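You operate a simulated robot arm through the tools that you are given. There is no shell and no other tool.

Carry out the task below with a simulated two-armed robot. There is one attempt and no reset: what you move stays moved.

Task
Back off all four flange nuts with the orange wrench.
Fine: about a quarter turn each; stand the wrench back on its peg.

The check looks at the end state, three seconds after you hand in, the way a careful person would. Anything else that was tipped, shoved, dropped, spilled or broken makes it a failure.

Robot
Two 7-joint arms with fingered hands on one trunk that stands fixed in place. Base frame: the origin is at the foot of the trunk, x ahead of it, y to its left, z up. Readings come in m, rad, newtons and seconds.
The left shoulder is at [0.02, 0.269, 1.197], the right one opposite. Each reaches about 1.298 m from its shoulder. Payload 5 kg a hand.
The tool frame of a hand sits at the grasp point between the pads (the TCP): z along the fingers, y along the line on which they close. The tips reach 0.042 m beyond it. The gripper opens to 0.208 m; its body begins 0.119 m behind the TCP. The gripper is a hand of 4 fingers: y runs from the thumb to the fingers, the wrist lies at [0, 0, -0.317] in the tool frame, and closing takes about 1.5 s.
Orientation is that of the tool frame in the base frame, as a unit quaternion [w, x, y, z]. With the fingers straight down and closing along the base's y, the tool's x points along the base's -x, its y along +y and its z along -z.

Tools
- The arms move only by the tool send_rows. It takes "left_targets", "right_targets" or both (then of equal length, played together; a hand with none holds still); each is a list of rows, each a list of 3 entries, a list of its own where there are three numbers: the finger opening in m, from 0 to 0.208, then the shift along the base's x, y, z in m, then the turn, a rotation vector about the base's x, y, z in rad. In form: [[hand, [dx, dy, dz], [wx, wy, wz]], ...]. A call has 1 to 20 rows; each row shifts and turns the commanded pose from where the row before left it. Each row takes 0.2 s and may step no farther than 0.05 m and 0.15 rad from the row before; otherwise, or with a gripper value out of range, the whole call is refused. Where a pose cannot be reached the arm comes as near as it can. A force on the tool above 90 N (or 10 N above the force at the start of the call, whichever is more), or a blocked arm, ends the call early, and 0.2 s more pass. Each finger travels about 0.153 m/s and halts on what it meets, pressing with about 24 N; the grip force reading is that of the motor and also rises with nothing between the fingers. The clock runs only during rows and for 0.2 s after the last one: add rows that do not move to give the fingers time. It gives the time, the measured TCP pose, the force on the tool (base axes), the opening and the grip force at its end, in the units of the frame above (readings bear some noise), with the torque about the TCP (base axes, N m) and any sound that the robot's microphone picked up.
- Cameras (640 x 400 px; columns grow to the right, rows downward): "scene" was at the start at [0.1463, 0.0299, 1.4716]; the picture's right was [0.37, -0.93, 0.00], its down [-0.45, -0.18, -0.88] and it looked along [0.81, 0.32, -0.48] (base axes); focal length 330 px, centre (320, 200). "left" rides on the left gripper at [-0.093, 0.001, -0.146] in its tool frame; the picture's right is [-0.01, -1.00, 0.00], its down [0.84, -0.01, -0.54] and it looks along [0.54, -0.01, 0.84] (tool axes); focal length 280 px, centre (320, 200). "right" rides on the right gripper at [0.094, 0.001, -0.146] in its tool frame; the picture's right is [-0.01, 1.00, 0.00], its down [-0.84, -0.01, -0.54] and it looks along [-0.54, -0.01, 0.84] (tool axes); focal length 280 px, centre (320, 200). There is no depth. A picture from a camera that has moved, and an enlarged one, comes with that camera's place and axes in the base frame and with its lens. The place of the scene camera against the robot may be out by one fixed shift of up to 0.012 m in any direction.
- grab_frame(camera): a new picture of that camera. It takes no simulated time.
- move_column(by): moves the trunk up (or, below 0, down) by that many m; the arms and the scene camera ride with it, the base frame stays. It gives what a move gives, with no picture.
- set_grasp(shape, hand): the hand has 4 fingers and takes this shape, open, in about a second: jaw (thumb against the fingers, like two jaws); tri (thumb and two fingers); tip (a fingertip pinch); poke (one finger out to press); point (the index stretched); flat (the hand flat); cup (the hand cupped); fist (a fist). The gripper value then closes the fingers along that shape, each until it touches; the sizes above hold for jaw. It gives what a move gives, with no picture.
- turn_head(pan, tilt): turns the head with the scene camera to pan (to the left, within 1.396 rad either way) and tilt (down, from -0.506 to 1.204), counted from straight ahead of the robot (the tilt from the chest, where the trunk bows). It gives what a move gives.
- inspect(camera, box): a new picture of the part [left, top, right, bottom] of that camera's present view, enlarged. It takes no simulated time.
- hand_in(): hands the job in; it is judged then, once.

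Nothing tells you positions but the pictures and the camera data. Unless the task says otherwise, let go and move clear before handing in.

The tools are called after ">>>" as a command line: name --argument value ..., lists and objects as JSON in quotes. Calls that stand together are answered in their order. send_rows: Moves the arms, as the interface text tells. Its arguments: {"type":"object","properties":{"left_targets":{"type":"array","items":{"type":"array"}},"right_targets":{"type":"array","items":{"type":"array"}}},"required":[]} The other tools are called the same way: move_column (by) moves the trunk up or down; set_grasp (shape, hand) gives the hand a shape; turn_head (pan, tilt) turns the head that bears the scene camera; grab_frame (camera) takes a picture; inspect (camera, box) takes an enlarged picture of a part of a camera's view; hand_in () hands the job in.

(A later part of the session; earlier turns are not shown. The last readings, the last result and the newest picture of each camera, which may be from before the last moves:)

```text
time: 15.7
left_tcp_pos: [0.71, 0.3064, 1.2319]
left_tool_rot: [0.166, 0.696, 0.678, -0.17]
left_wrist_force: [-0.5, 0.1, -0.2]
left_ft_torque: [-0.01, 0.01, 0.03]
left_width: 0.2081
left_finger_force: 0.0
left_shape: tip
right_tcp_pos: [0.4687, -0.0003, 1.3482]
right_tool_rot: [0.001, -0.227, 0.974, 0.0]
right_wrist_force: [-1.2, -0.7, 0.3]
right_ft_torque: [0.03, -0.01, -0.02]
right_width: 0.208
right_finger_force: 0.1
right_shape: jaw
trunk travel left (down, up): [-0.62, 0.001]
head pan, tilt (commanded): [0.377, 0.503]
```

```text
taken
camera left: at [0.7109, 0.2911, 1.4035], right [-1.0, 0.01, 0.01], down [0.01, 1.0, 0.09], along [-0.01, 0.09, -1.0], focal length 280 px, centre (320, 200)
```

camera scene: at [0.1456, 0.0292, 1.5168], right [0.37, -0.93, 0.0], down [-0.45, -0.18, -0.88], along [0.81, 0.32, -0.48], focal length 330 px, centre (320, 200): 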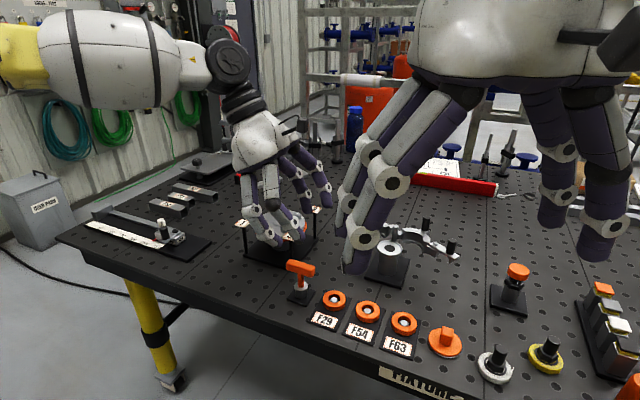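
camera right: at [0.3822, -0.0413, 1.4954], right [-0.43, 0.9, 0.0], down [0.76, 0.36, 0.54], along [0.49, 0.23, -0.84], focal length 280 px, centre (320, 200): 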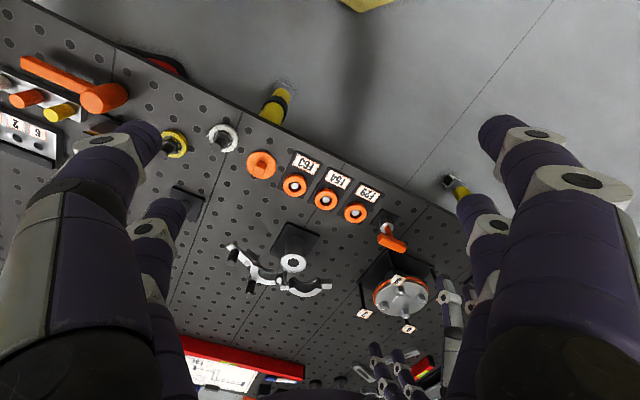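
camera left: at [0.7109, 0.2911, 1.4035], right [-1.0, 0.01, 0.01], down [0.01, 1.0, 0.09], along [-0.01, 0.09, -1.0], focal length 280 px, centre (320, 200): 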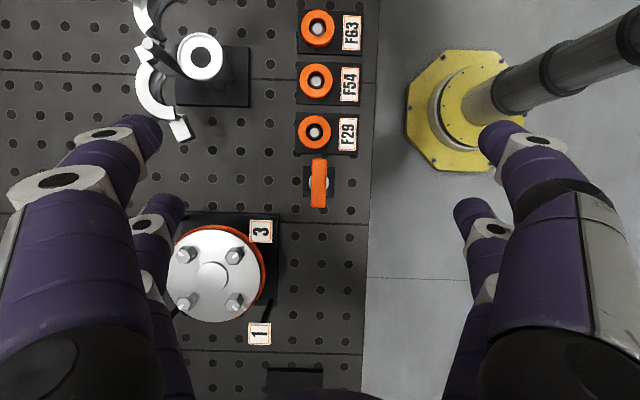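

Open, the shapes look alike. I'll close partway in free air to see how each shape brings the fingers together.

>>> send_rows --left_targets '[[0.03, [0, 0, 0], [0, 0, 0]], [0.03, [0, 0, 0], [0, 0, 0]], [0.03, [0, 0, 0], [0, 0, 0]], [0.03, [0, 0, 0], [0, 0, 0]], [0.03, [0, 0, 0], [0, 0, 0]], [0.03, [0, 0, 0], [0, 0, 0]]]'

>>> grab_frame --camera "left"

>>> set_grasp --shape "tri" --hand "left"

>>> send_rows --left_targets '[[0.03, [0, 0, 0], [0, 0, 0]], [0.03, [0, 0, 0], [0, 0, 0]], [0.03, [0, 0, 0], [0, 0, 0]], [0.03, [0, 0, 0], [0, 0, 0]], [0.03, [0, 0, 0], [0, 0, 0]], [0.03, [0, 0, 0], [0, 0, 0]]]'

>>> grab_frame --camera "left"

>>> set_grasp --shape "jaw" --hand "left"

>>> send_rows --left_targets '[[0.03, [0, 0, 0], [0, 0, 0]], [0.03, [0, 0, 0], [0, 0, 0]], [0.03, [0, 0, 0], [0, 0, 0]], [0.03, [0, 0, 0], [0, 0, 0]], [0.03, [0, 0, 0], [0, 0, 0]], [0.03, [0, 0, 0], [0, 0, 0]]]'

>>> grab_frame --camera "left"

>>> grab_frame --camera "scene"

```text
time: 17.1
left_tcp_pos: [0.7103, 0.3059, 1.232]
left_tool_rot: [0.166, 0.695, 0.678, -0.17]
left_wrist_force: [0.0, 0.0, -0.6]
left_ft_torque: [0.0, 0.0, 0.02]
left_width: 0.0302
left_finger_force: 0.0
left_shape: tip
right_tcp_pos: [0.4669, -0.0008, 1.3487]
right_tool_rot: [0.0, -0.227, 0.974, 0.0]
right_wrist_force: [0.1, -0.7, -1.0]
right_ft_torque: [-0.01, 0.01, -0.01]
right_width: 0.2079
right_finger_force: 0.1
right_shape: jaw
trunk travel left (down, up): [-0.62, 0.001]
head pan, tilt (commanded): [0.377, 0.503]
```

```text
taken
camera left: at [0.7109, 0.2912, 1.4035], right [-1.0, 0.01, 0.01], down [0.01, 1.0, 0.09], along [-0.01, 0.09, -1.0], focal length 280 px, centre (320, 200)
```

left: 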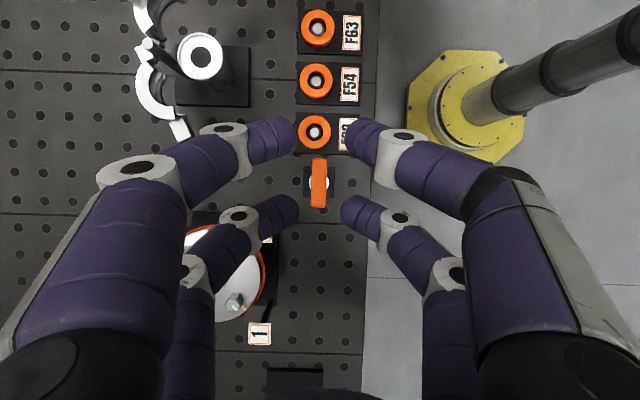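

```text
time: 18.0
left_tcp_pos: [0.7104, 0.3058, 1.2311]
left_tool_rot: [0.166, 0.696, 0.678, -0.171]
left_wrist_force: [-0.5, -0.1, -0.7]
left_ft_torque: [0.01, 0.03, 0.03]
left_width: 0.2079
left_finger_force: 0.0
left_shape: tri
right_tcp_pos: [0.4672, 0.0001, 1.3489]
right_tool_rot: [0.0, -0.226, 0.974, 0.0]
right_wrist_force: [0.8, -1.5, -0.3]
right_ft_torque: [-0.02, 0.02, -0.02]
right_width: 0.2079
right_finger_force: 0.1
right_shape: jaw
trunk travel left (down, up): [-0.62, 0.001]
head pan, tilt (commanded): [0.377, 0.503]
```

```text
time: 19.4
left_tcp_pos: [0.71, 0.306, 1.2324]
left_tool_rot: [0.166, 0.696, 0.678, -0.17]
left_wrist_force: [-1.1, -0.1, 0.2]
left_ft_torque: [0.0, 0.0, -0.02]
left_width: 0.0304
left_finger_force: 0.2
left_shape: tri
right_tcp_pos: [0.4669, -0.0008, 1.3488]
right_tool_rot: [0.0, -0.226, 0.974, 0.0]
right_wrist_force: [-0.1, -0.6, 0.0]
right_ft_torque: [0.01, -0.01, 0.01]
right_width: 0.208
right_finger_force: 0.1
right_shape: jaw
trunk travel left (down, up): [-0.62, 0.001]
head pan, tilt (commanded): [0.377, 0.503]
```

```text
taken
camera left: at [0.7109, 0.2912, 1.4035], right [-1.0, 0.01, 0.01], down [0.01, 1.0, 0.09], along [-0.01, 0.09, -1.0], focal length 280 px, centre (320, 200)
```

left: 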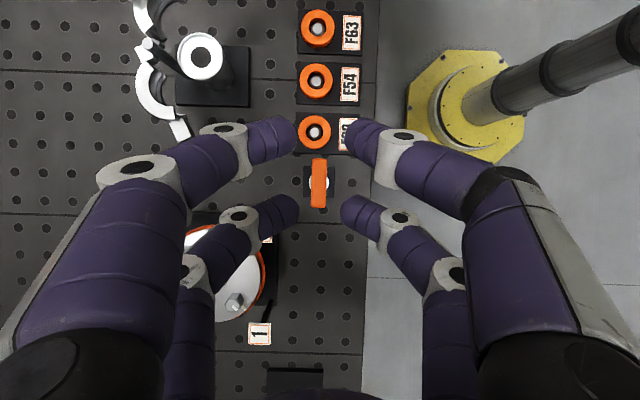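

```text
time: 20.3
left_tcp_pos: [0.709, 0.3066, 1.2308]
left_tool_rot: [0.166, 0.696, 0.678, -0.171]
left_wrist_force: [0.7, 0.2, -0.4]
left_ft_torque: [-0.02, 0.03, -0.05]
left_width: 0.208
left_finger_force: 0.1
left_shape: jaw
right_tcp_pos: [0.4667, -0.0, 1.3482]
right_tool_rot: [-0.001, -0.226, 0.974, 0.0]
right_wrist_force: [0.2, 0.7, -0.5]
right_ft_torque: [0.04, -0.03, 0.0]
right_width: 0.2079
right_finger_force: 0.1
right_shape: jaw
trunk travel left (down, up): [-0.62, 0.001]
head pan, tilt (commanded): [0.377, 0.503]
```

```text
time: 21.7
left_tcp_pos: [0.7096, 0.3054, 1.232]
left_tool_rot: [0.166, 0.695, 0.678, -0.171]
left_wrist_force: [-0.9, 0.4, -0.6]
left_ft_torque: [0.03, -0.01, 0.03]
left_width: 0.0302
left_finger_force: 0.2
left_shape: jaw
right_tcp_pos: [0.4675, -0.0008, 1.3485]
right_tool_rot: [-0.001, -0.226, 0.974, 0.001]
right_wrist_force: [-0.9, -0.6, 0.0]
right_ft_torque: [0.0, -0.04, -0.04]
right_width: 0.2079
right_finger_force: 0.0
right_shape: jaw
trunk travel left (down, up): [-0.62, 0.001]
head pan, tilt (commanded): [0.377, 0.503]
```

```text
taken
camera left: at [0.7109, 0.2912, 1.4035], right [-1.0, 0.01, 0.01], down [0.01, 1.0, 0.09], along [-0.01, 0.09, -1.0], focal length 280 px, centre (320, 200)
```

left: 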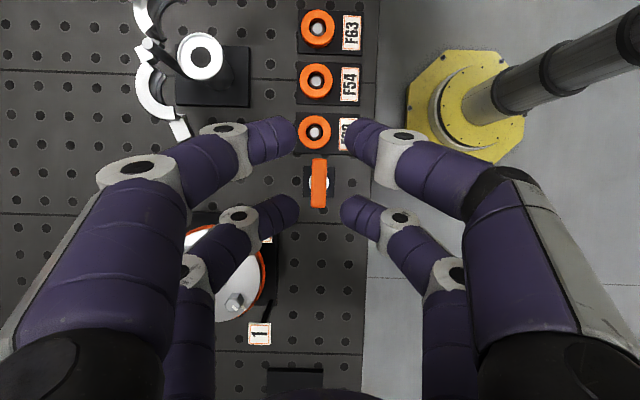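

```text
taken
camera scene: at [0.1457, 0.0299, 1.5167], right [0.37, -0.93, 0.0], down [-0.45, -0.18, -0.88], along [0.81, 0.32, -0.48], focal length 330 px, centre (320, 200)
```

scene: 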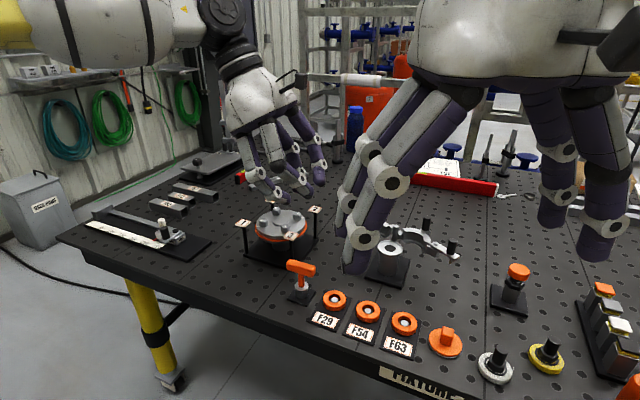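

The shapes look alike, and at small openings the fingertips curl inward claw-like. I'll look at the closed fingers from the side to see where the contact height lies relative to the TCP.

>>> inspect --camera "scene" --box '[220, 90, 350, 215]'

>>> inspect --camera "left" --box '[200, 100, 440, 260]'

>>> inspect --camera "right" --box '[340, 200, 520, 400]'

```text
3.20 times, centred on (285, 152) of scene
camera zoom: at [0.1457, 0.0299, 1.5167], right [0.37, -0.93, 0.0], down [-0.45, -0.18, -0.88], along [0.81, 0.32, -0.48], focal length 1058 px, centre (432, 352)
```

zoom: 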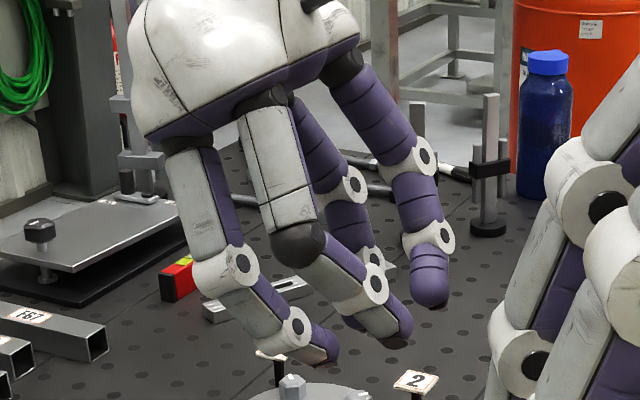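

```text
2.50 times, centred on (320, 180) of left
camera zoom: at [0.7109, 0.2912, 1.4035], right [-1.0, 0.01, 0.01], down [0.01, 1.0, 0.09], along [-0.01, 0.09, -1.0], focal length 701 px, centre (320, 250)
```

zoom: 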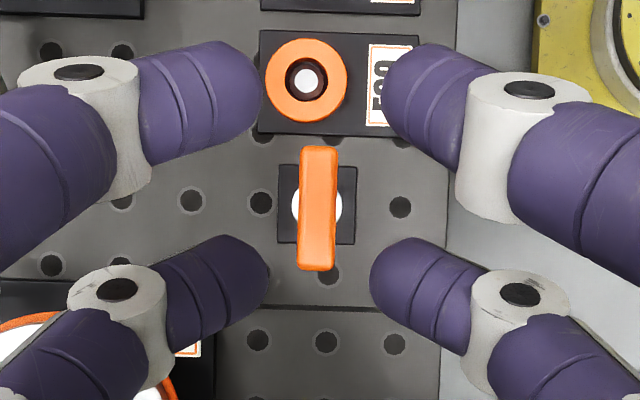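

```text
2.00 times, centred on (430, 300) of right
camera zoom: at [0.3829, -0.0409, 1.495], right [-0.43, 0.9, 0.0], down [0.76, 0.36, 0.54], along [0.49, 0.23, -0.84], focal length 561 px, centre (100, 0)
```

zoom: 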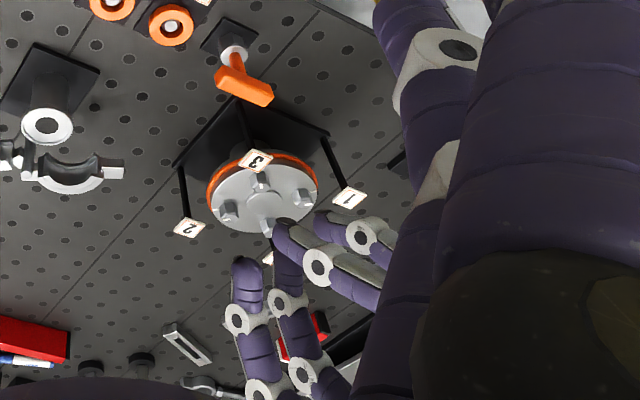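

Fingers are ~27 mm thick cylinders in two pairs ±30 mm along the bar. I'll reduce the lean to ~12° for a better bar grip, set yaw to −2.6°, open to 50 mm and hover just over the bar to centre precisely.

>>> send_rows --left_targets '[[0.05, [0.0003, 0.0005, -0.04], [0.09, -0.0024, -0.0067]], [0.05, [0.0003, 0.0006, -0.04], [0.09, -0.0024, -0.0067]], [0.05, [0.0003, 0.0006, -0.04], [0.09, -0.0024, -0.0067]], [0.05, [0, 0, -0.0416], [0, 0, 0]], [0.05, [0, 0, 0], [0, 0, 0]], [0.05, [0, 0, 0], [0, 0, 0]]]'

>>> grab_frame --camera "left"

>>> inspect --camera "scene" --box '[210, 140, 370, 300]'

>>> inspect --camera "right" --box '[340, 180, 480, 330]'

```text
time: 23.1
left_tcp_pos: [0.7113, 0.3098, 1.0686]
left_tool_rot: [0.072, 0.719, 0.687, -0.077]
left_wrist_force: [0.4, 0.9, -0.2]
left_ft_torque: [-0.11, 0.04, 0.01]
left_width: 0.0496
left_finger_force: 0.0
left_shape: jaw
right_tcp_pos: [0.4679, 0.0012, 1.3484]
right_tool_rot: [-0.001, -0.227, 0.974, -0.001]
right_wrist_force: [-0.1, 1.6, -0.7]
right_ft_torque: [-0.08, 0.06, -0.01]
right_width: 0.2079
right_finger_force: 0.1
right_shape: jaw
trunk travel left (down, up): [-0.62, 0.001]
head pan, tilt (commanded): [0.377, 0.503]
```

```text
taken
camera left: at [0.7101, 0.2498, 1.2295], right [-1.0, 0.03, 0.01], down [0.03, 0.94, 0.35], along [0.01, 0.35, -0.94], focal length 280 px, centre (320, 200)
```

left: 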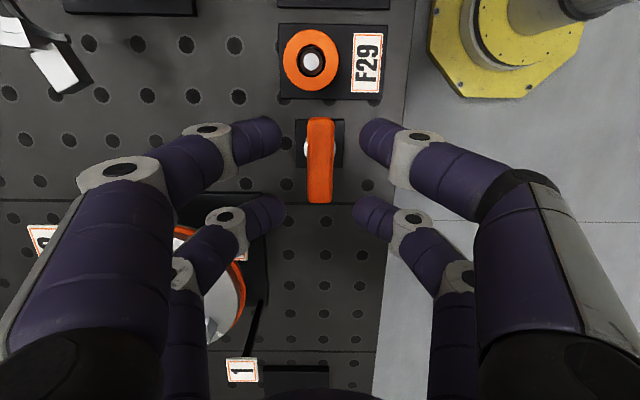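

```text
2.50 times, centred on (290, 220) of scene
camera zoom: at [0.1465, 0.0309, 1.5165], right [0.37, -0.93, 0.0], down [-0.45, -0.18, -0.88], along [0.81, 0.32, -0.48], focal length 826 px, centre (395, 150)
```

zoom: 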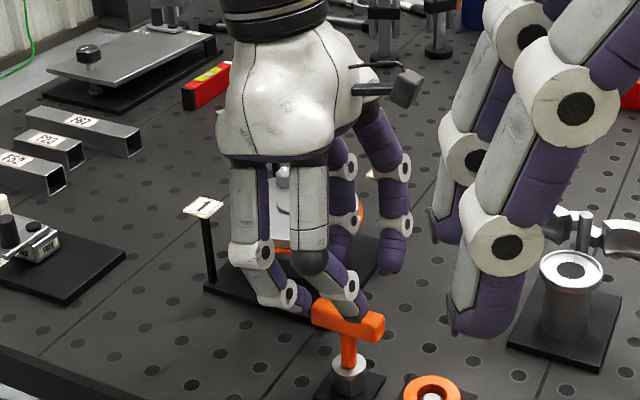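

```text
2.67 times, centred on (410, 255) of right
camera zoom: at [0.3838, -0.0398, 1.4947], right [-0.43, 0.9, 0.0], down [0.76, 0.36, 0.54], along [0.49, 0.23, -0.84], focal length 748 px, centre (80, 53)
```

zoom: 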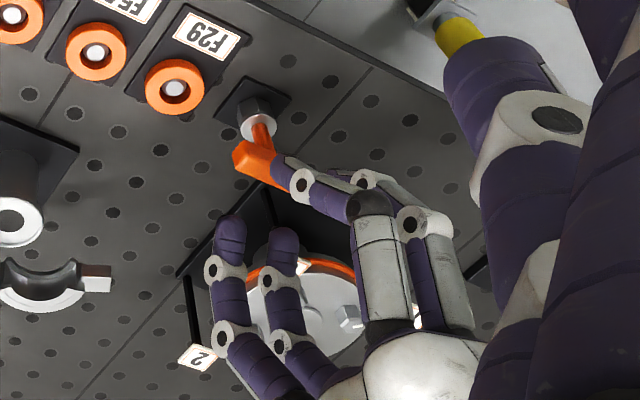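

The far-left finger would pass only ~3 mm from flag 3 with this lean, so I'll back up and flip the hand 180° about vertical (lean toward −y) which clears the flag by ~15 mm.

>>> send_rows --left_targets '[[0.05, [0, 0, 0.04], [0, 0, 0]], [0.05, [0, 0, 0.04], [0, 0, 0]], [0.05, [0, 0, 0.04], [0, 0, 0]], [0.05, [0, -0.001, 0], [0, 0, 0.1428]], [0.05, [0, -0.001, 0], [0, 0, 0.1428]], [0.05, [0, -0.001, 0], [0, 0, 0.1428]], [0.05, [0, -0.001, 0], [0, 0, 0.1428]], [0.05, [0, -0.001, 0], [0, 0, 0.1428]], [0.05, [0, -0.001, 0], [0, 0, 0.1428]], [0.05, [0, -0.001, 0], [0, 0, 0.1428]], [0.05, [0, -0.001, 0], [0, 0, 0.1428]], [0.05, [0, 0, 0], [0, 0, 0.1428]], [0.05, [0, 0, 0], [0, 0, 0.1428]], [0.05, [0, 0, 0], [0, 0, 0.1428]], [0.05, [0, 0, 0], [0, 0, 0]]]'

>>> send_rows --left_targets '[[0.05, [0, 0, 0], [0, 0, 0.1428]], [0.05, [0, 0, 0], [0, 0, 0.1428]], [0.05, [0, 0, 0], [0, 0, 0.1428]], [0.05, [0, 0, 0], [0, 0, 0.1428]], [0.05, [0, 0, 0], [0, 0, 0.1428]], [0.05, [0, 0, 0], [0, 0, 0.1428]], [0.05, [0, 0, 0], [0, 0, 0.1428]], [0.05, [0, 0, 0], [0, 0, 0.1428]], [0.05, [0, 0, 0], [0, 0, 0.1428]], [0.05, [0, 0, 0], [0, 0, 0.1428]], [0.05, [0, 0, 0], [0, 0, 0.1428]], [0.05, [0, 0, 0], [0, 0, 0]]]'

>>> grab_frame --camera "left"

>>> grab_frame --camera "scene"

```text
time: 26.3
left_tcp_pos: [0.7123, 0.2993, 1.1897]
left_tool_rot: [0.105, 0.022, 0.994, -0.004]
left_wrist_force: [-0.1, -0.4, 0.1]
left_ft_torque: [0.03, 0.0, 0.0]
left_width: 0.0494
left_finger_force: 0.1
left_shape: jaw
right_tcp_pos: [0.4676, -0.0002, 1.3479]
right_tool_rot: [0.0, -0.226, 0.974, -0.001]
right_wrist_force: [-0.2, 0.8, 0.8]
right_ft_torque: [0.0, -0.02, 0.01]
right_width: 0.208
right_finger_force: 0.0
right_shape: jaw
trunk travel left (down, up): [-0.62, 0.001]
head pan, tilt (commanded): [0.377, 0.503]
```

```text
time: 28.9
left_tcp_pos: [0.7111, 0.2979, 1.1907]
left_tool_rot: [0.077, -0.688, 0.718, 0.071]
left_wrist_force: [-0.4, -0.3, 0.9]
left_ft_torque: [0.02, -0.08, 0.0]
left_width: 0.0498
left_finger_force: 0.1
left_shape: jaw
right_tcp_pos: [0.4664, 0.0004, 1.3489]
right_tool_rot: [0.001, -0.227, 0.974, 0.0]
right_wrist_force: [-0.7, -0.1, 0.1]
right_ft_torque: [0.02, -0.1, -0.03]
right_width: 0.2078
right_finger_force: 0.0
right_shape: jaw
trunk travel left (down, up): [-0.62, 0.001]
head pan, tilt (commanded): [0.377, 0.503]
```

```text
taken
camera left: at [0.712, 0.3604, 1.3523], right [1.0, -0.03, 0.01], down [-0.03, -0.94, 0.35], along [0.0, -0.35, -0.94], focal length 280 px, centre (320, 200)
```

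left: 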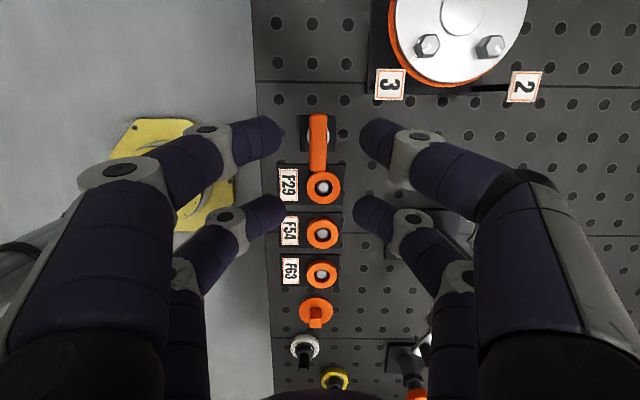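

```text
taken
camera scene: at [0.1448, 0.0297, 1.5169], right [0.37, -0.93, 0.0], down [-0.45, -0.18, -0.88], along [0.81, 0.32, -0.48], focal length 330 px, centre (320, 200)
```

scene: 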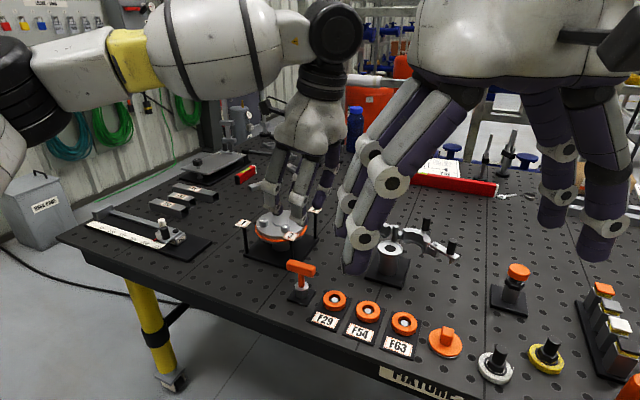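

The flipped pose works. I'll zoom in on the bar from this opposite-side view to fix its centre.

>>> inspect --camera "left" --box '[280, 95, 360, 185]'

```text
4.44 times, centred on (320, 140) of left
camera zoom: at [0.712, 0.3604, 1.3523], right [1.0, -0.03, 0.01], down [-0.03, -0.94, 0.35], along [0.0, -0.35, -0.94], focal length 1246 px, centre (320, 467)
```

zoom: 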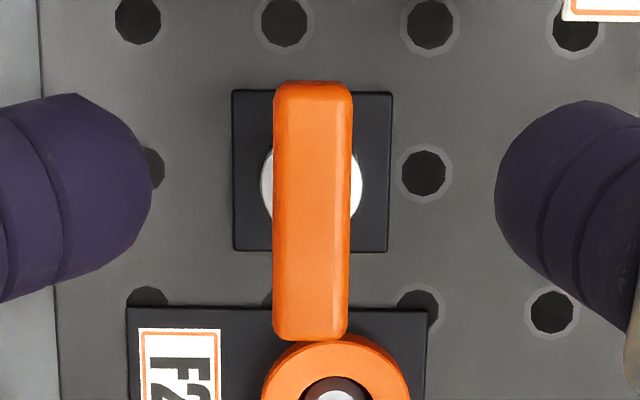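

From this side the bar centre is again (0.710, 0.3026); I'll trust that. I'll correct x/y by −1.4/−1.9 mm and descend to just above the bar, then check.

>>> send_rows --left_targets '[[0.05, [-0.0014, -0.0019, -0.04], [0, 0, 0]], [0.05, [0, 0, -0.045], [0, 0, 0]], [0.05, [0, 0, -0.045], [0, 0, 0]], [0.05, [0, 0, 0], [0, 0, 0]]]'

>>> grab_frame --camera "left"

>>> inspect --camera "left" --box '[220, 80, 420, 250]'

>>> inspect --camera "scene" --box '[210, 180, 370, 310]'

>>> inspect --camera "right" --box '[340, 180, 480, 330]'

```text
time: 29.9
left_tcp_pos: [0.7101, 0.2964, 1.0613]
left_tool_rot: [0.077, -0.686, 0.72, 0.071]
left_wrist_force: [-0.3, -0.5, 0.3]
left_ft_torque: [0.0, -0.05, -0.03]
left_width: 0.0496
left_finger_force: 0.0
left_shape: jaw
right_tcp_pos: [0.4671, -0.0001, 1.3496]
right_tool_rot: [0.0, -0.227, 0.974, 0.0]
right_wrist_force: [-0.4, -0.8, 1.1]
right_ft_torque: [0.02, -0.06, -0.02]
right_width: 0.2077
right_finger_force: 0.0
right_shape: jaw
trunk travel left (down, up): [-0.62, 0.001]
head pan, tilt (commanded): [0.377, 0.503]
```

```text
taken
camera left: at [0.7125, 0.3581, 1.2232], right [1.0, -0.03, 0.01], down [-0.03, -0.94, 0.35], along [-0.01, -0.35, -0.94], focal length 280 px, centre (320, 200)
```

left: 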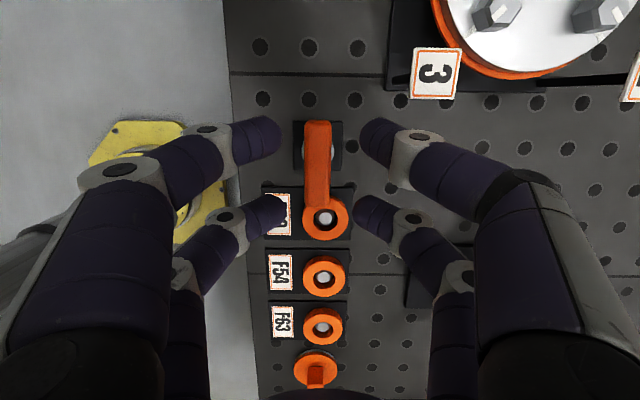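

```text
2.35 times, centred on (320, 165) of left
camera zoom: at [0.7125, 0.3581, 1.2232], right [1.0, -0.03, 0.01], down [-0.03, -0.94, 0.35], along [-0.01, -0.35, -0.94], focal length 660 px, centre (320, 282)
```

zoom: 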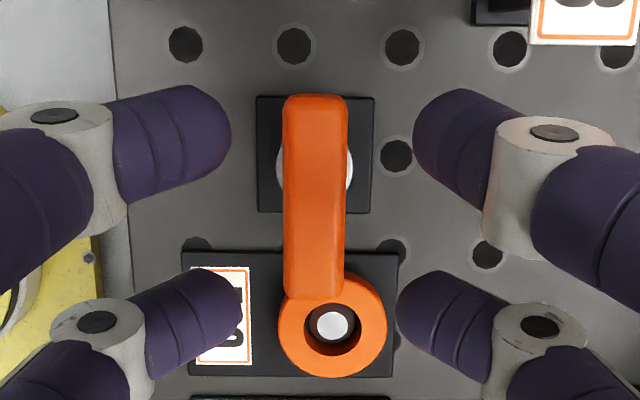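

```text
3.08 times, centred on (290, 245) of scene
camera zoom: at [0.1452, 0.0297, 1.5169], right [0.37, -0.93, 0.0], down [-0.45, -0.18, -0.88], along [0.81, 0.32, -0.48], focal length 1017 px, centre (412, 62)
```

zoom: 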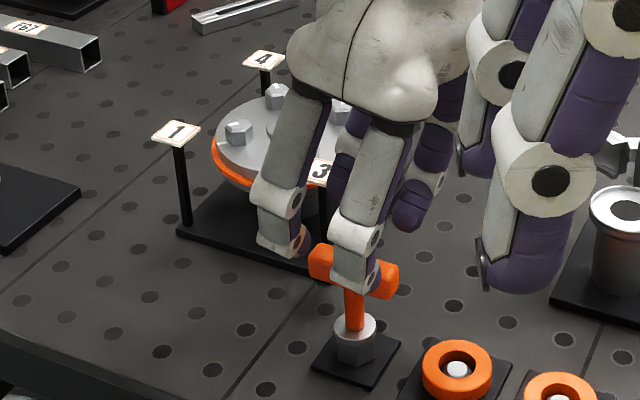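

```text
2.67 times, centred on (410, 255) of right
camera zoom: at [0.3823, -0.0412, 1.4954], right [-0.43, 0.9, 0.0], down [0.76, 0.36, 0.54], along [0.49, 0.23, -0.84], focal length 748 px, centre (80, 53)
```

zoom: 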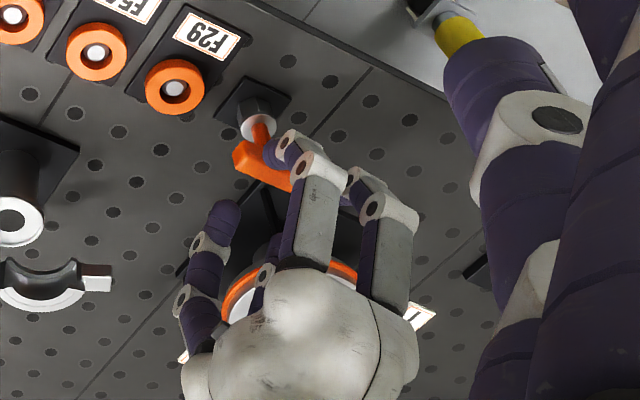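

The bar is ~1.5 mm to the −x side of the hand centre; clearance to flag 3 looks fine. I'll correct and descend around the bar.

>>> send_rows --left_targets '[[0.05, [-0.0015, 0.0003, -0.013], [0, 0, 0]], [0.05, [0, 0, -0.013], [0, 0, 0]], [0.05, [0, 0, -0.013], [0, 0, 0]], [0.05, [0, 0, -0.0145], [0, 0, 0]], [0.05, [0, 0, 0], [0, 0, 0]]]'

>>> inspect --camera "left" --box '[220, 80, 420, 250]'

>>> inspect --camera "scene" --box '[250, 200, 350, 310]'

>>> inspect --camera "right" --box '[360, 190, 460, 300]'

```text
time: 31.1
left_tcp_pos: [0.7083, 0.2976, 1.0065]
left_tool_rot: [0.077, -0.686, 0.72, 0.07]
left_wrist_force: [1.0, -0.4, -0.4]
left_ft_torque: [0.01, -0.03, 0.0]
left_width: 0.0495
left_finger_force: 0.0
left_shape: jaw
right_tcp_pos: [0.4677, 0.0002, 1.3484]
right_tool_rot: [0.0, -0.227, 0.974, 0.0]
right_wrist_force: [0.1, -0.3, 1.0]
right_ft_torque: [0.02, -0.05, 0.03]
right_width: 0.2079
right_finger_force: 0.0
right_shape: jaw
trunk travel left (down, up): [-0.62, 0.001]
head pan, tilt (commanded): [0.377, 0.503]
```

```text
2.35 times, centred on (320, 165) of left
camera zoom: at [0.7097, 0.3588, 1.1685], right [1.0, -0.03, 0.01], down [-0.03, -0.94, 0.35], along [-0.01, -0.35, -0.94], focal length 660 px, centre (320, 282)
```

zoom: 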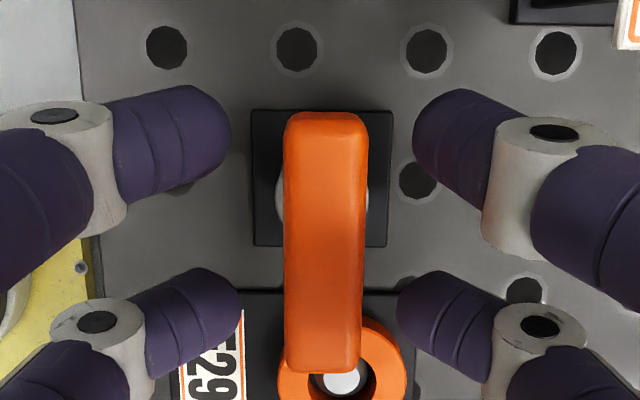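

```text
3.64 times, centred on (300, 255) of scene
camera zoom: at [0.1453, 0.0297, 1.5168], right [0.37, -0.93, 0.0], down [-0.45, -0.18, -0.88], along [0.81, 0.32, -0.48], focal length 1202 px, centre (393, 0)
```

zoom: 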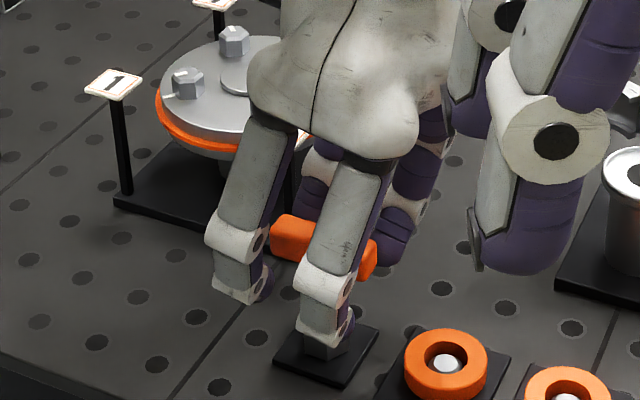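

```text
3.64 times, centred on (410, 245) of right
camera zoom: at [0.3825, -0.0411, 1.4952], right [-0.43, 0.9, 0.0], down [0.76, 0.36, 0.54], along [0.49, 0.23, -0.84], focal length 1020 px, centre (-7, 36)
```

zoom: 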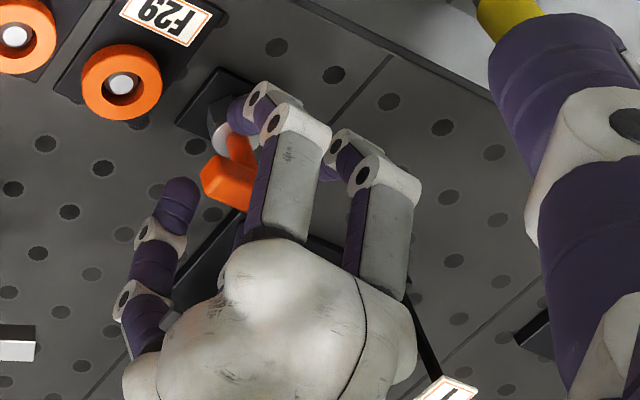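

Bar is centred between the fingers within ~1 mm in both directions. Closing the grip now.

>>> send_rows --left_targets '[[0.035, [-0.0003, 0, 0], [0, 0, 0]], [0.028, [0, 0, 0], [0, 0, 0]], [0.02, [0, 0, 0], [0, 0, 0]], [0.01, [0, 0, 0], [0, 0, 0]], [0.0, [0, 0, 0], [0, 0, 0]], [0.0, [0, 0, 0], [0, 0, 0]], [0.0, [0, 0, 0], [0, 0, 0]]]'

>>> inspect --camera "left" --box '[220, 80, 420, 250]'

>>> inspect --camera "scene" --box '[250, 200, 350, 310]'

>>> inspect --camera "right" --box '[360, 190, 460, 300]'

```text
time: 32.7
left_tcp_pos: [0.7081, 0.2984, 1.0043]
left_tool_rot: [0.077, -0.687, 0.719, 0.073]
left_wrist_force: [0.8, 11.0, -7.1]
left_ft_torque: [0.98, -0.05, 0.02]
left_width: 0.013
left_finger_force: 23.8
left_shape: jaw
right_tcp_pos: [0.4682, 0.0002, 1.3491]
right_tool_rot: [0.0, -0.226, 0.974, 0.0]
right_wrist_force: [-0.1, -0.3, 0.8]
right_ft_torque: [0.01, 0.01, -0.01]
right_width: 0.208
right_finger_force: 0.0
right_shape: jaw
trunk travel left (down, up): [-0.62, 0.001]
head pan, tilt (commanded): [0.377, 0.503]
```

```text
2.35 times, centred on (320, 165) of left
camera zoom: at [0.7098, 0.3601, 1.1673], right [1.0, -0.03, 0.0], down [-0.03, -0.94, 0.35], along [-0.01, -0.35, -0.94], focal length 660 px, centre (320, 282)
```

zoom: 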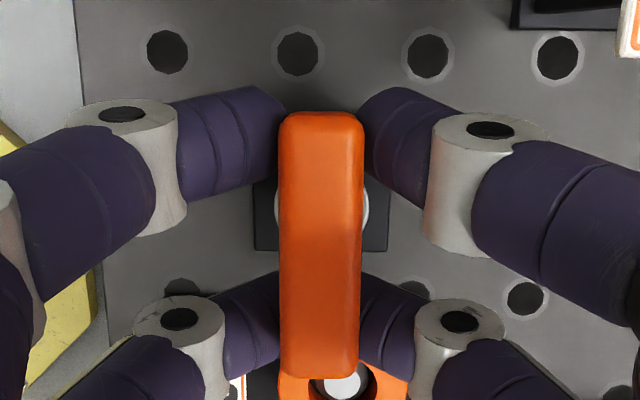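

```text
3.64 times, centred on (300, 255) of scene
camera zoom: at [0.1461, 0.0307, 1.5166], right [0.37, -0.93, 0.0], down [-0.45, -0.18, -0.88], along [0.81, 0.32, -0.48], focal length 1202 px, centre (393, 0)
```

zoom: 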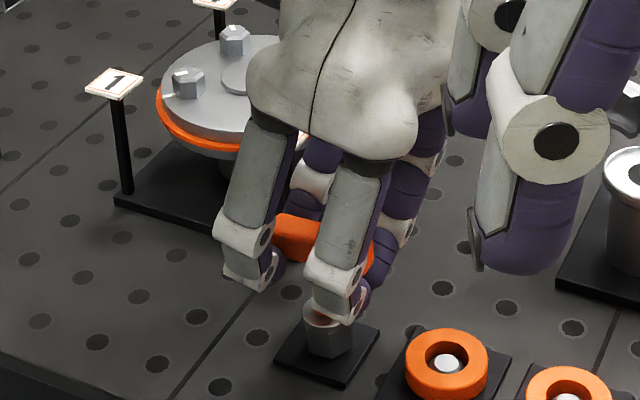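

```text
3.64 times, centred on (410, 245) of right
camera zoom: at [0.3833, -0.0401, 1.4949], right [-0.43, 0.9, 0.0], down [0.76, 0.36, 0.54], along [0.49, 0.23, -0.84], focal length 1020 px, centre (-7, 36)
```

zoom: 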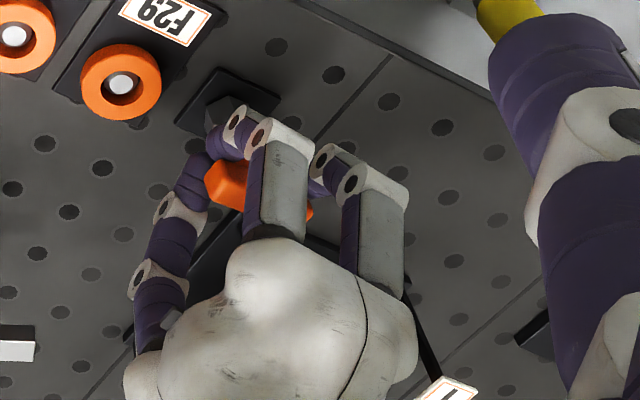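

The grip holds, but the side force and small width suggest the lower finger pair is slipping under the bar edge and the other pair sits on the rounded end. I'll reopen, raise 6 mm, shift 2.5 mm toward −y and re-close.

>>> send_rows --left_targets '[[0.02, [0, 0, 0], [0, 0, 0]], [0.04, [0, 0, 0], [0, 0, 0]], [0.045, [0, 0, 0], [0, 0, 0]], [0.045, [0, -0.0025, 0.003], [0, 0, 0]], [0.045, [0, 0, 0.003], [0, 0, 0]], [0.045, [0, 0, 0], [0, 0, 0]]]'

>>> inspect --camera "left" --box '[220, 80, 420, 250]'

>>> inspect --camera "scene" --box '[250, 200, 350, 310]'

```text
time: 34.1
left_tcp_pos: [0.708, 0.2951, 1.0132]
left_tool_rot: [0.077, -0.686, 0.72, 0.071]
left_wrist_force: [-0.2, -0.4, 0.6]
left_ft_torque: [0.02, 0.02, -0.04]
left_width: 0.0447
left_finger_force: 0.1
left_shape: jaw
right_tcp_pos: [0.4669, -0.0, 1.3483]
right_tool_rot: [-0.001, -0.226, 0.974, 0.0]
right_wrist_force: [0.1, 0.1, 0.1]
right_ft_torque: [-0.01, 0.04, 0.0]
right_width: 0.2078
right_finger_force: 0.0
right_shape: jaw
trunk travel left (down, up): [-0.62, 0.001]
head pan, tilt (commanded): [0.377, 0.503]
```

```text
2.35 times, centred on (320, 165) of left
camera zoom: at [0.7093, 0.3568, 1.1744], right [1.0, -0.03, 0.01], down [-0.03, -0.94, 0.35], along [-0.01, -0.35, -0.94], focal length 660 px, centre (320, 282)
```

zoom: 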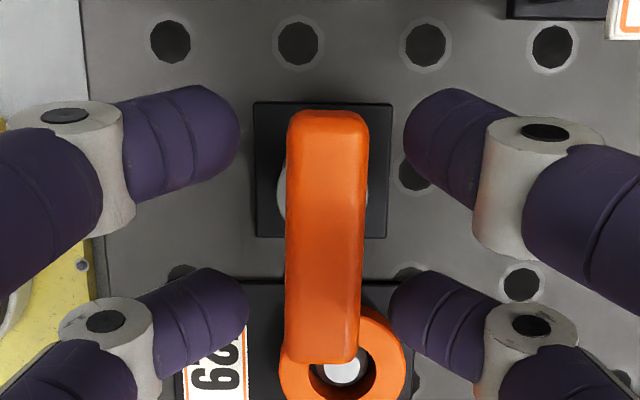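

```text
3.64 times, centred on (300, 255) of scene
camera zoom: at [0.1457, 0.0298, 1.5167], right [0.37, -0.93, 0.0], down [-0.45, -0.18, -0.88], along [0.81, 0.32, -0.48], focal length 1202 px, centre (393, 0)
```

zoom: 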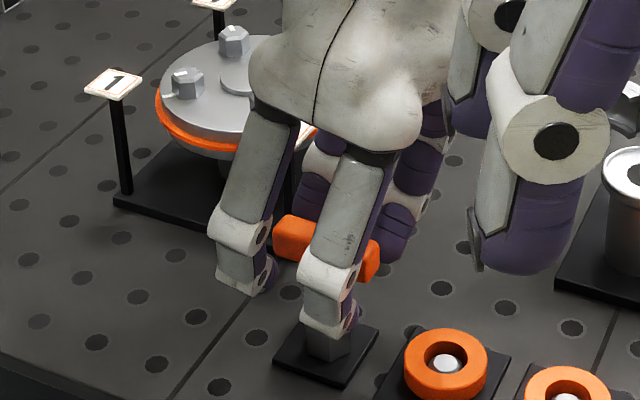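

>>> send_rows --left_targets '[[0.04, [0.0015, 0, 0], [0, 0, 0]], [0.028, [0, 0, 0], [0, 0, 0]], [0.02, [0, 0, 0], [0, 0, 0]], [0.01, [0, 0, 0], [0, 0, 0]], [0.0, [0, 0, 0], [0, 0, 0]], [0.0, [0, 0, 0], [0, 0, 0]], [0.0, [0, 0, 0], [0, 0, 0]]]'

>>> inspect --camera "left" --box '[220, 80, 420, 250]'

>>> inspect --camera "scene" --box '[260, 220, 340, 305]'

>>> inspect --camera "right" --box '[370, 190, 440, 260]'

```text
time: 35.7
left_tcp_pos: [0.7076, 0.2969, 1.0129]
left_tool_rot: [0.077, -0.686, 0.72, 0.071]
left_wrist_force: [0.3, 0.5, -0.3]
left_ft_torque: [0.04, -0.02, 0.02]
left_width: 0.0167
left_finger_force: 24.1
left_shape: jaw
right_tcp_pos: [0.4679, 0.0003, 1.3478]
right_tool_rot: [0.0, -0.226, 0.974, -0.001]
right_wrist_force: [0.0, -0.8, 0.9]
right_ft_torque: [0.01, -0.01, -0.02]
right_width: 0.2079
right_finger_force: 0.0
right_shape: jaw
trunk travel left (down, up): [-0.62, 0.001]
head pan, tilt (commanded): [0.377, 0.503]
```

```text
2.35 times, centred on (320, 165) of left
camera zoom: at [0.7103, 0.3576, 1.1743], right [1.0, -0.03, 0.01], down [-0.03, -0.94, 0.35], along [-0.01, -0.35, -0.94], focal length 660 px, centre (320, 282)
```

zoom: 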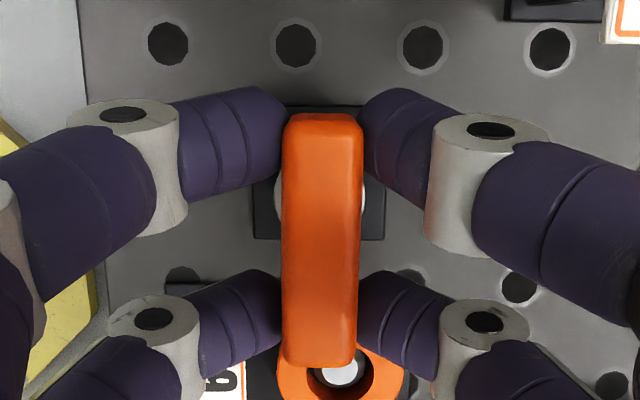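

```text
4.71 times, centred on (300, 262) of scene
camera zoom: at [0.1458, 0.03, 1.5167], right [0.37, -0.93, 0.0], down [-0.45, -0.18, -0.88], along [0.81, 0.32, -0.48], focal length 1555 px, centre (414, -94)
```

zoom: 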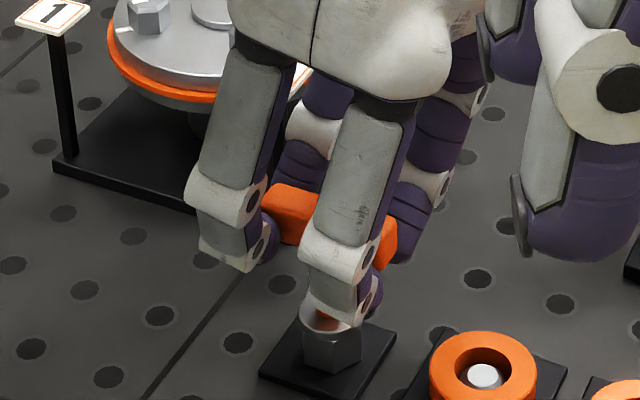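

```text
5.71 times, centred on (405, 225) of right
camera zoom: at [0.3831, -0.0408, 1.495], right [-0.43, 0.9, 0.0], down [0.76, 0.36, 0.54], along [0.49, 0.23, -0.84], focal length 1602 px, centre (-166, 57)
```

zoom: 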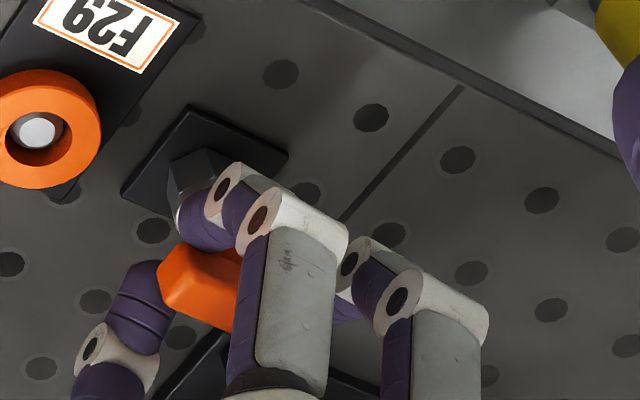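

Clean grasp now: 24 N grip, essentially no side load. Lifting the wrench straight up off its peg.

>>> send_rows --left_targets '[[0.0, [0, 0, 0.005], [0, 0, 0]], [0.0, [0, 0, 0.01], [0, 0, 0]], [0.0, [0, 0, 0.015], [0, 0, 0]], [0.0, [0, 0, 0.015], [0, 0, 0]], [0.0, [0, 0, 0], [0, 0, 0]]]'

>>> inspect --camera "scene" --box '[260, 200, 340, 305]'

>>> inspect --camera "left" --box '[220, 80, 420, 250]'

```text
time: 36.9
left_tcp_pos: [0.71, 0.2955, 1.0567]
left_tool_rot: [0.076, -0.686, 0.72, 0.072]
left_wrist_force: [-0.4, -0.4, -2.3]
left_ft_torque: [0.0, 0.02, 0.02]
left_width: 0.0166
left_finger_force: 23.9
left_shape: jaw
right_tcp_pos: [0.4678, -0.0005, 1.3477]
right_tool_rot: [0.0, -0.227, 0.974, 0.0]
right_wrist_force: [1.0, -0.5, 1.2]
right_ft_torque: [-0.01, 0.03, -0.03]
right_width: 0.2078
right_finger_force: 0.2
right_shape: jaw
trunk travel left (down, up): [-0.62, 0.001]
head pan, tilt (commanded): [0.377, 0.503]
```

```text
3.81 times, centred on (300, 252) of scene
camera zoom: at [0.146, 0.0301, 1.5166], right [0.37, -0.93, 0.0], down [-0.45, -0.18, -0.88], along [0.81, 0.32, -0.48], focal length 1259 px, centre (396, 0)
```

zoom: 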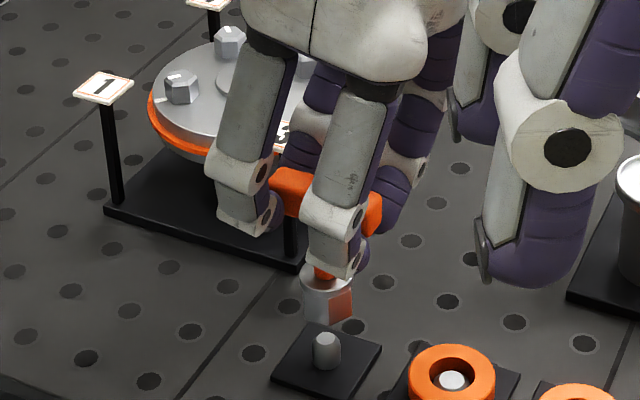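

```text
2.35 times, centred on (320, 165) of left
camera zoom: at [0.7112, 0.3578, 1.2191], right [1.0, -0.03, 0.0], down [-0.03, -0.94, 0.35], along [-0.01, -0.35, -0.94], focal length 660 px, centre (320, 282)
```

zoom: 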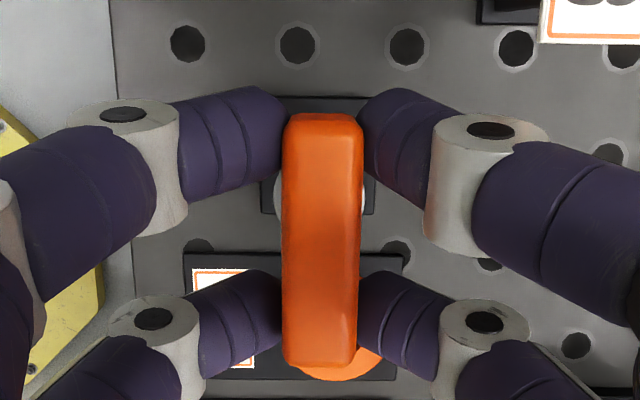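

The wrench is off the peg (a plain round post), hanging straight. I'll raise it, rotate −90° (so the lean points back toward the robot) and hover near the flange to re-measure the nuts from the hand camera.

>>> send_rows --left_targets '[[0.0, [0, 0, 0.04], [0, 0, 0]], [0.0, [0, 0, 0.04], [0, 0, 0]], [0.0, [0, 0, 0.025], [0, 0, 0]], [0.0, [0.0073, 0.0127, 0], [0, 0, -0.1428]], [0.0, [0.0073, 0.0127, 0], [0, 0, -0.1428]], [0.0, [0.0073, 0.0127, 0], [0, 0, -0.1428]], [0.0, [0.0073, 0.0127, 0], [0, 0, -0.1428]], [0.0, [0.0073, 0.0127, 0], [0, 0, -0.1428]], [0.0, [0.0073, 0.0127, 0], [0, 0, -0.1428]], [0.0, [0.0073, 0.0127, 0], [0, 0, -0.1428]], [0.0, [0.0073, 0.0127, 0], [0, 0, -0.1428]], [0.0, [0.0073, 0.0127, 0], [0, 0, -0.1428]], [0.0, [0.0073, 0.0127, 0], [0, 0, -0.1428]], [0.0, [0.0073, 0.0127, 0], [0, 0, -0.1428]], [0.0, [0, 0, 0], [0, 0, 0]], [0.0, [0, 0, 0], [0, 0, 0]]]'

>>> grab_frame --camera "left"

>>> inspect --camera "scene" --box '[220, 140, 340, 270]'

>>> inspect --camera "right" --box '[330, 220, 470, 350]'

```text
time: 40.3
left_tcp_pos: [0.7898, 0.4375, 1.1618]
left_tool_rot: [0.104, 0.024, 0.994, -0.004]
left_wrist_force: [1.3, -0.1, -2.2]
left_ft_torque: [-0.04, 0.0, -0.03]
left_width: 0.0167
left_finger_force: 24.2
left_shape: jaw
right_tcp_pos: [0.4681, 0.0, 1.3485]
right_tool_rot: [0.0, -0.227, 0.974, 0.0]
right_wrist_force: [-0.4, 0.2, -0.2]
right_ft_torque: [-0.03, 0.01, 0.02]
right_width: 0.2082
right_finger_force: 0.1
right_shape: jaw
trunk travel left (down, up): [-0.62, 0.001]
head pan, tilt (commanded): [0.377, 0.503]
```

```text
taken
camera left: at [0.852, 0.4354, 1.3232], right [-0.03, -1.0, 0.01], down [-0.94, 0.03, 0.35], along [-0.35, 0.01, -0.94], focal length 280 px, centre (320, 200)
```

left: 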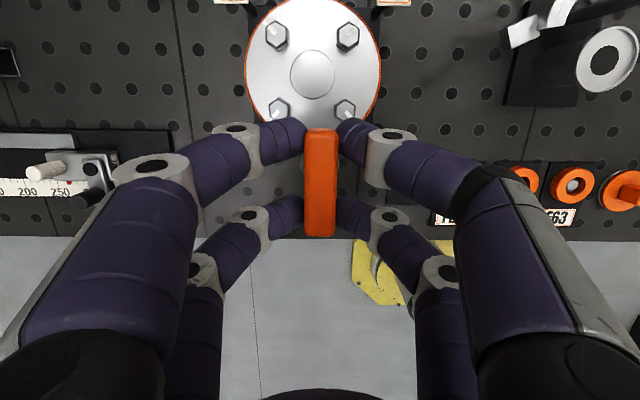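

```text
3.08 times, centred on (280, 205) of scene
camera zoom: at [0.146, 0.0305, 1.5166], right [0.37, -0.93, 0.0], down [-0.45, -0.18, -0.88], along [0.81, 0.32, -0.48], focal length 1017 px, centre (443, 185)
```

zoom: 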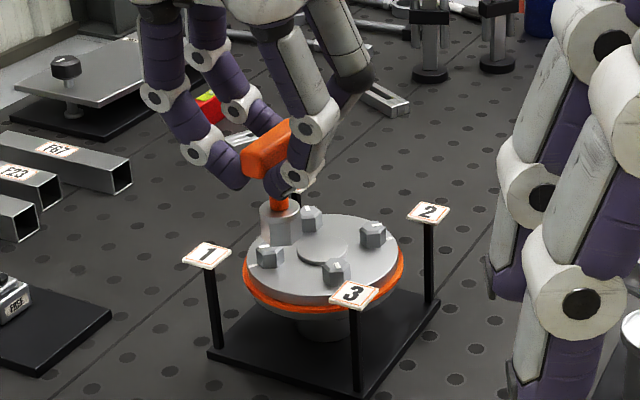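

```text
3.08 times, centred on (400, 285) of right
camera zoom: at [0.3832, -0.0403, 1.4949], right [-0.43, 0.9, 0.0], down [0.76, 0.36, 0.54], along [0.49, 0.23, -0.84], focal length 863 px, centre (74, -62)
```

zoom: 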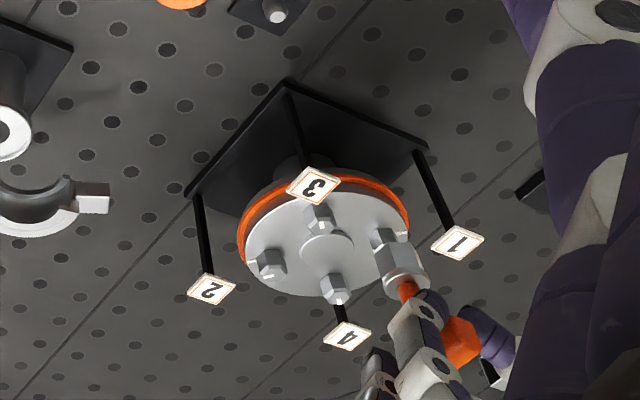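

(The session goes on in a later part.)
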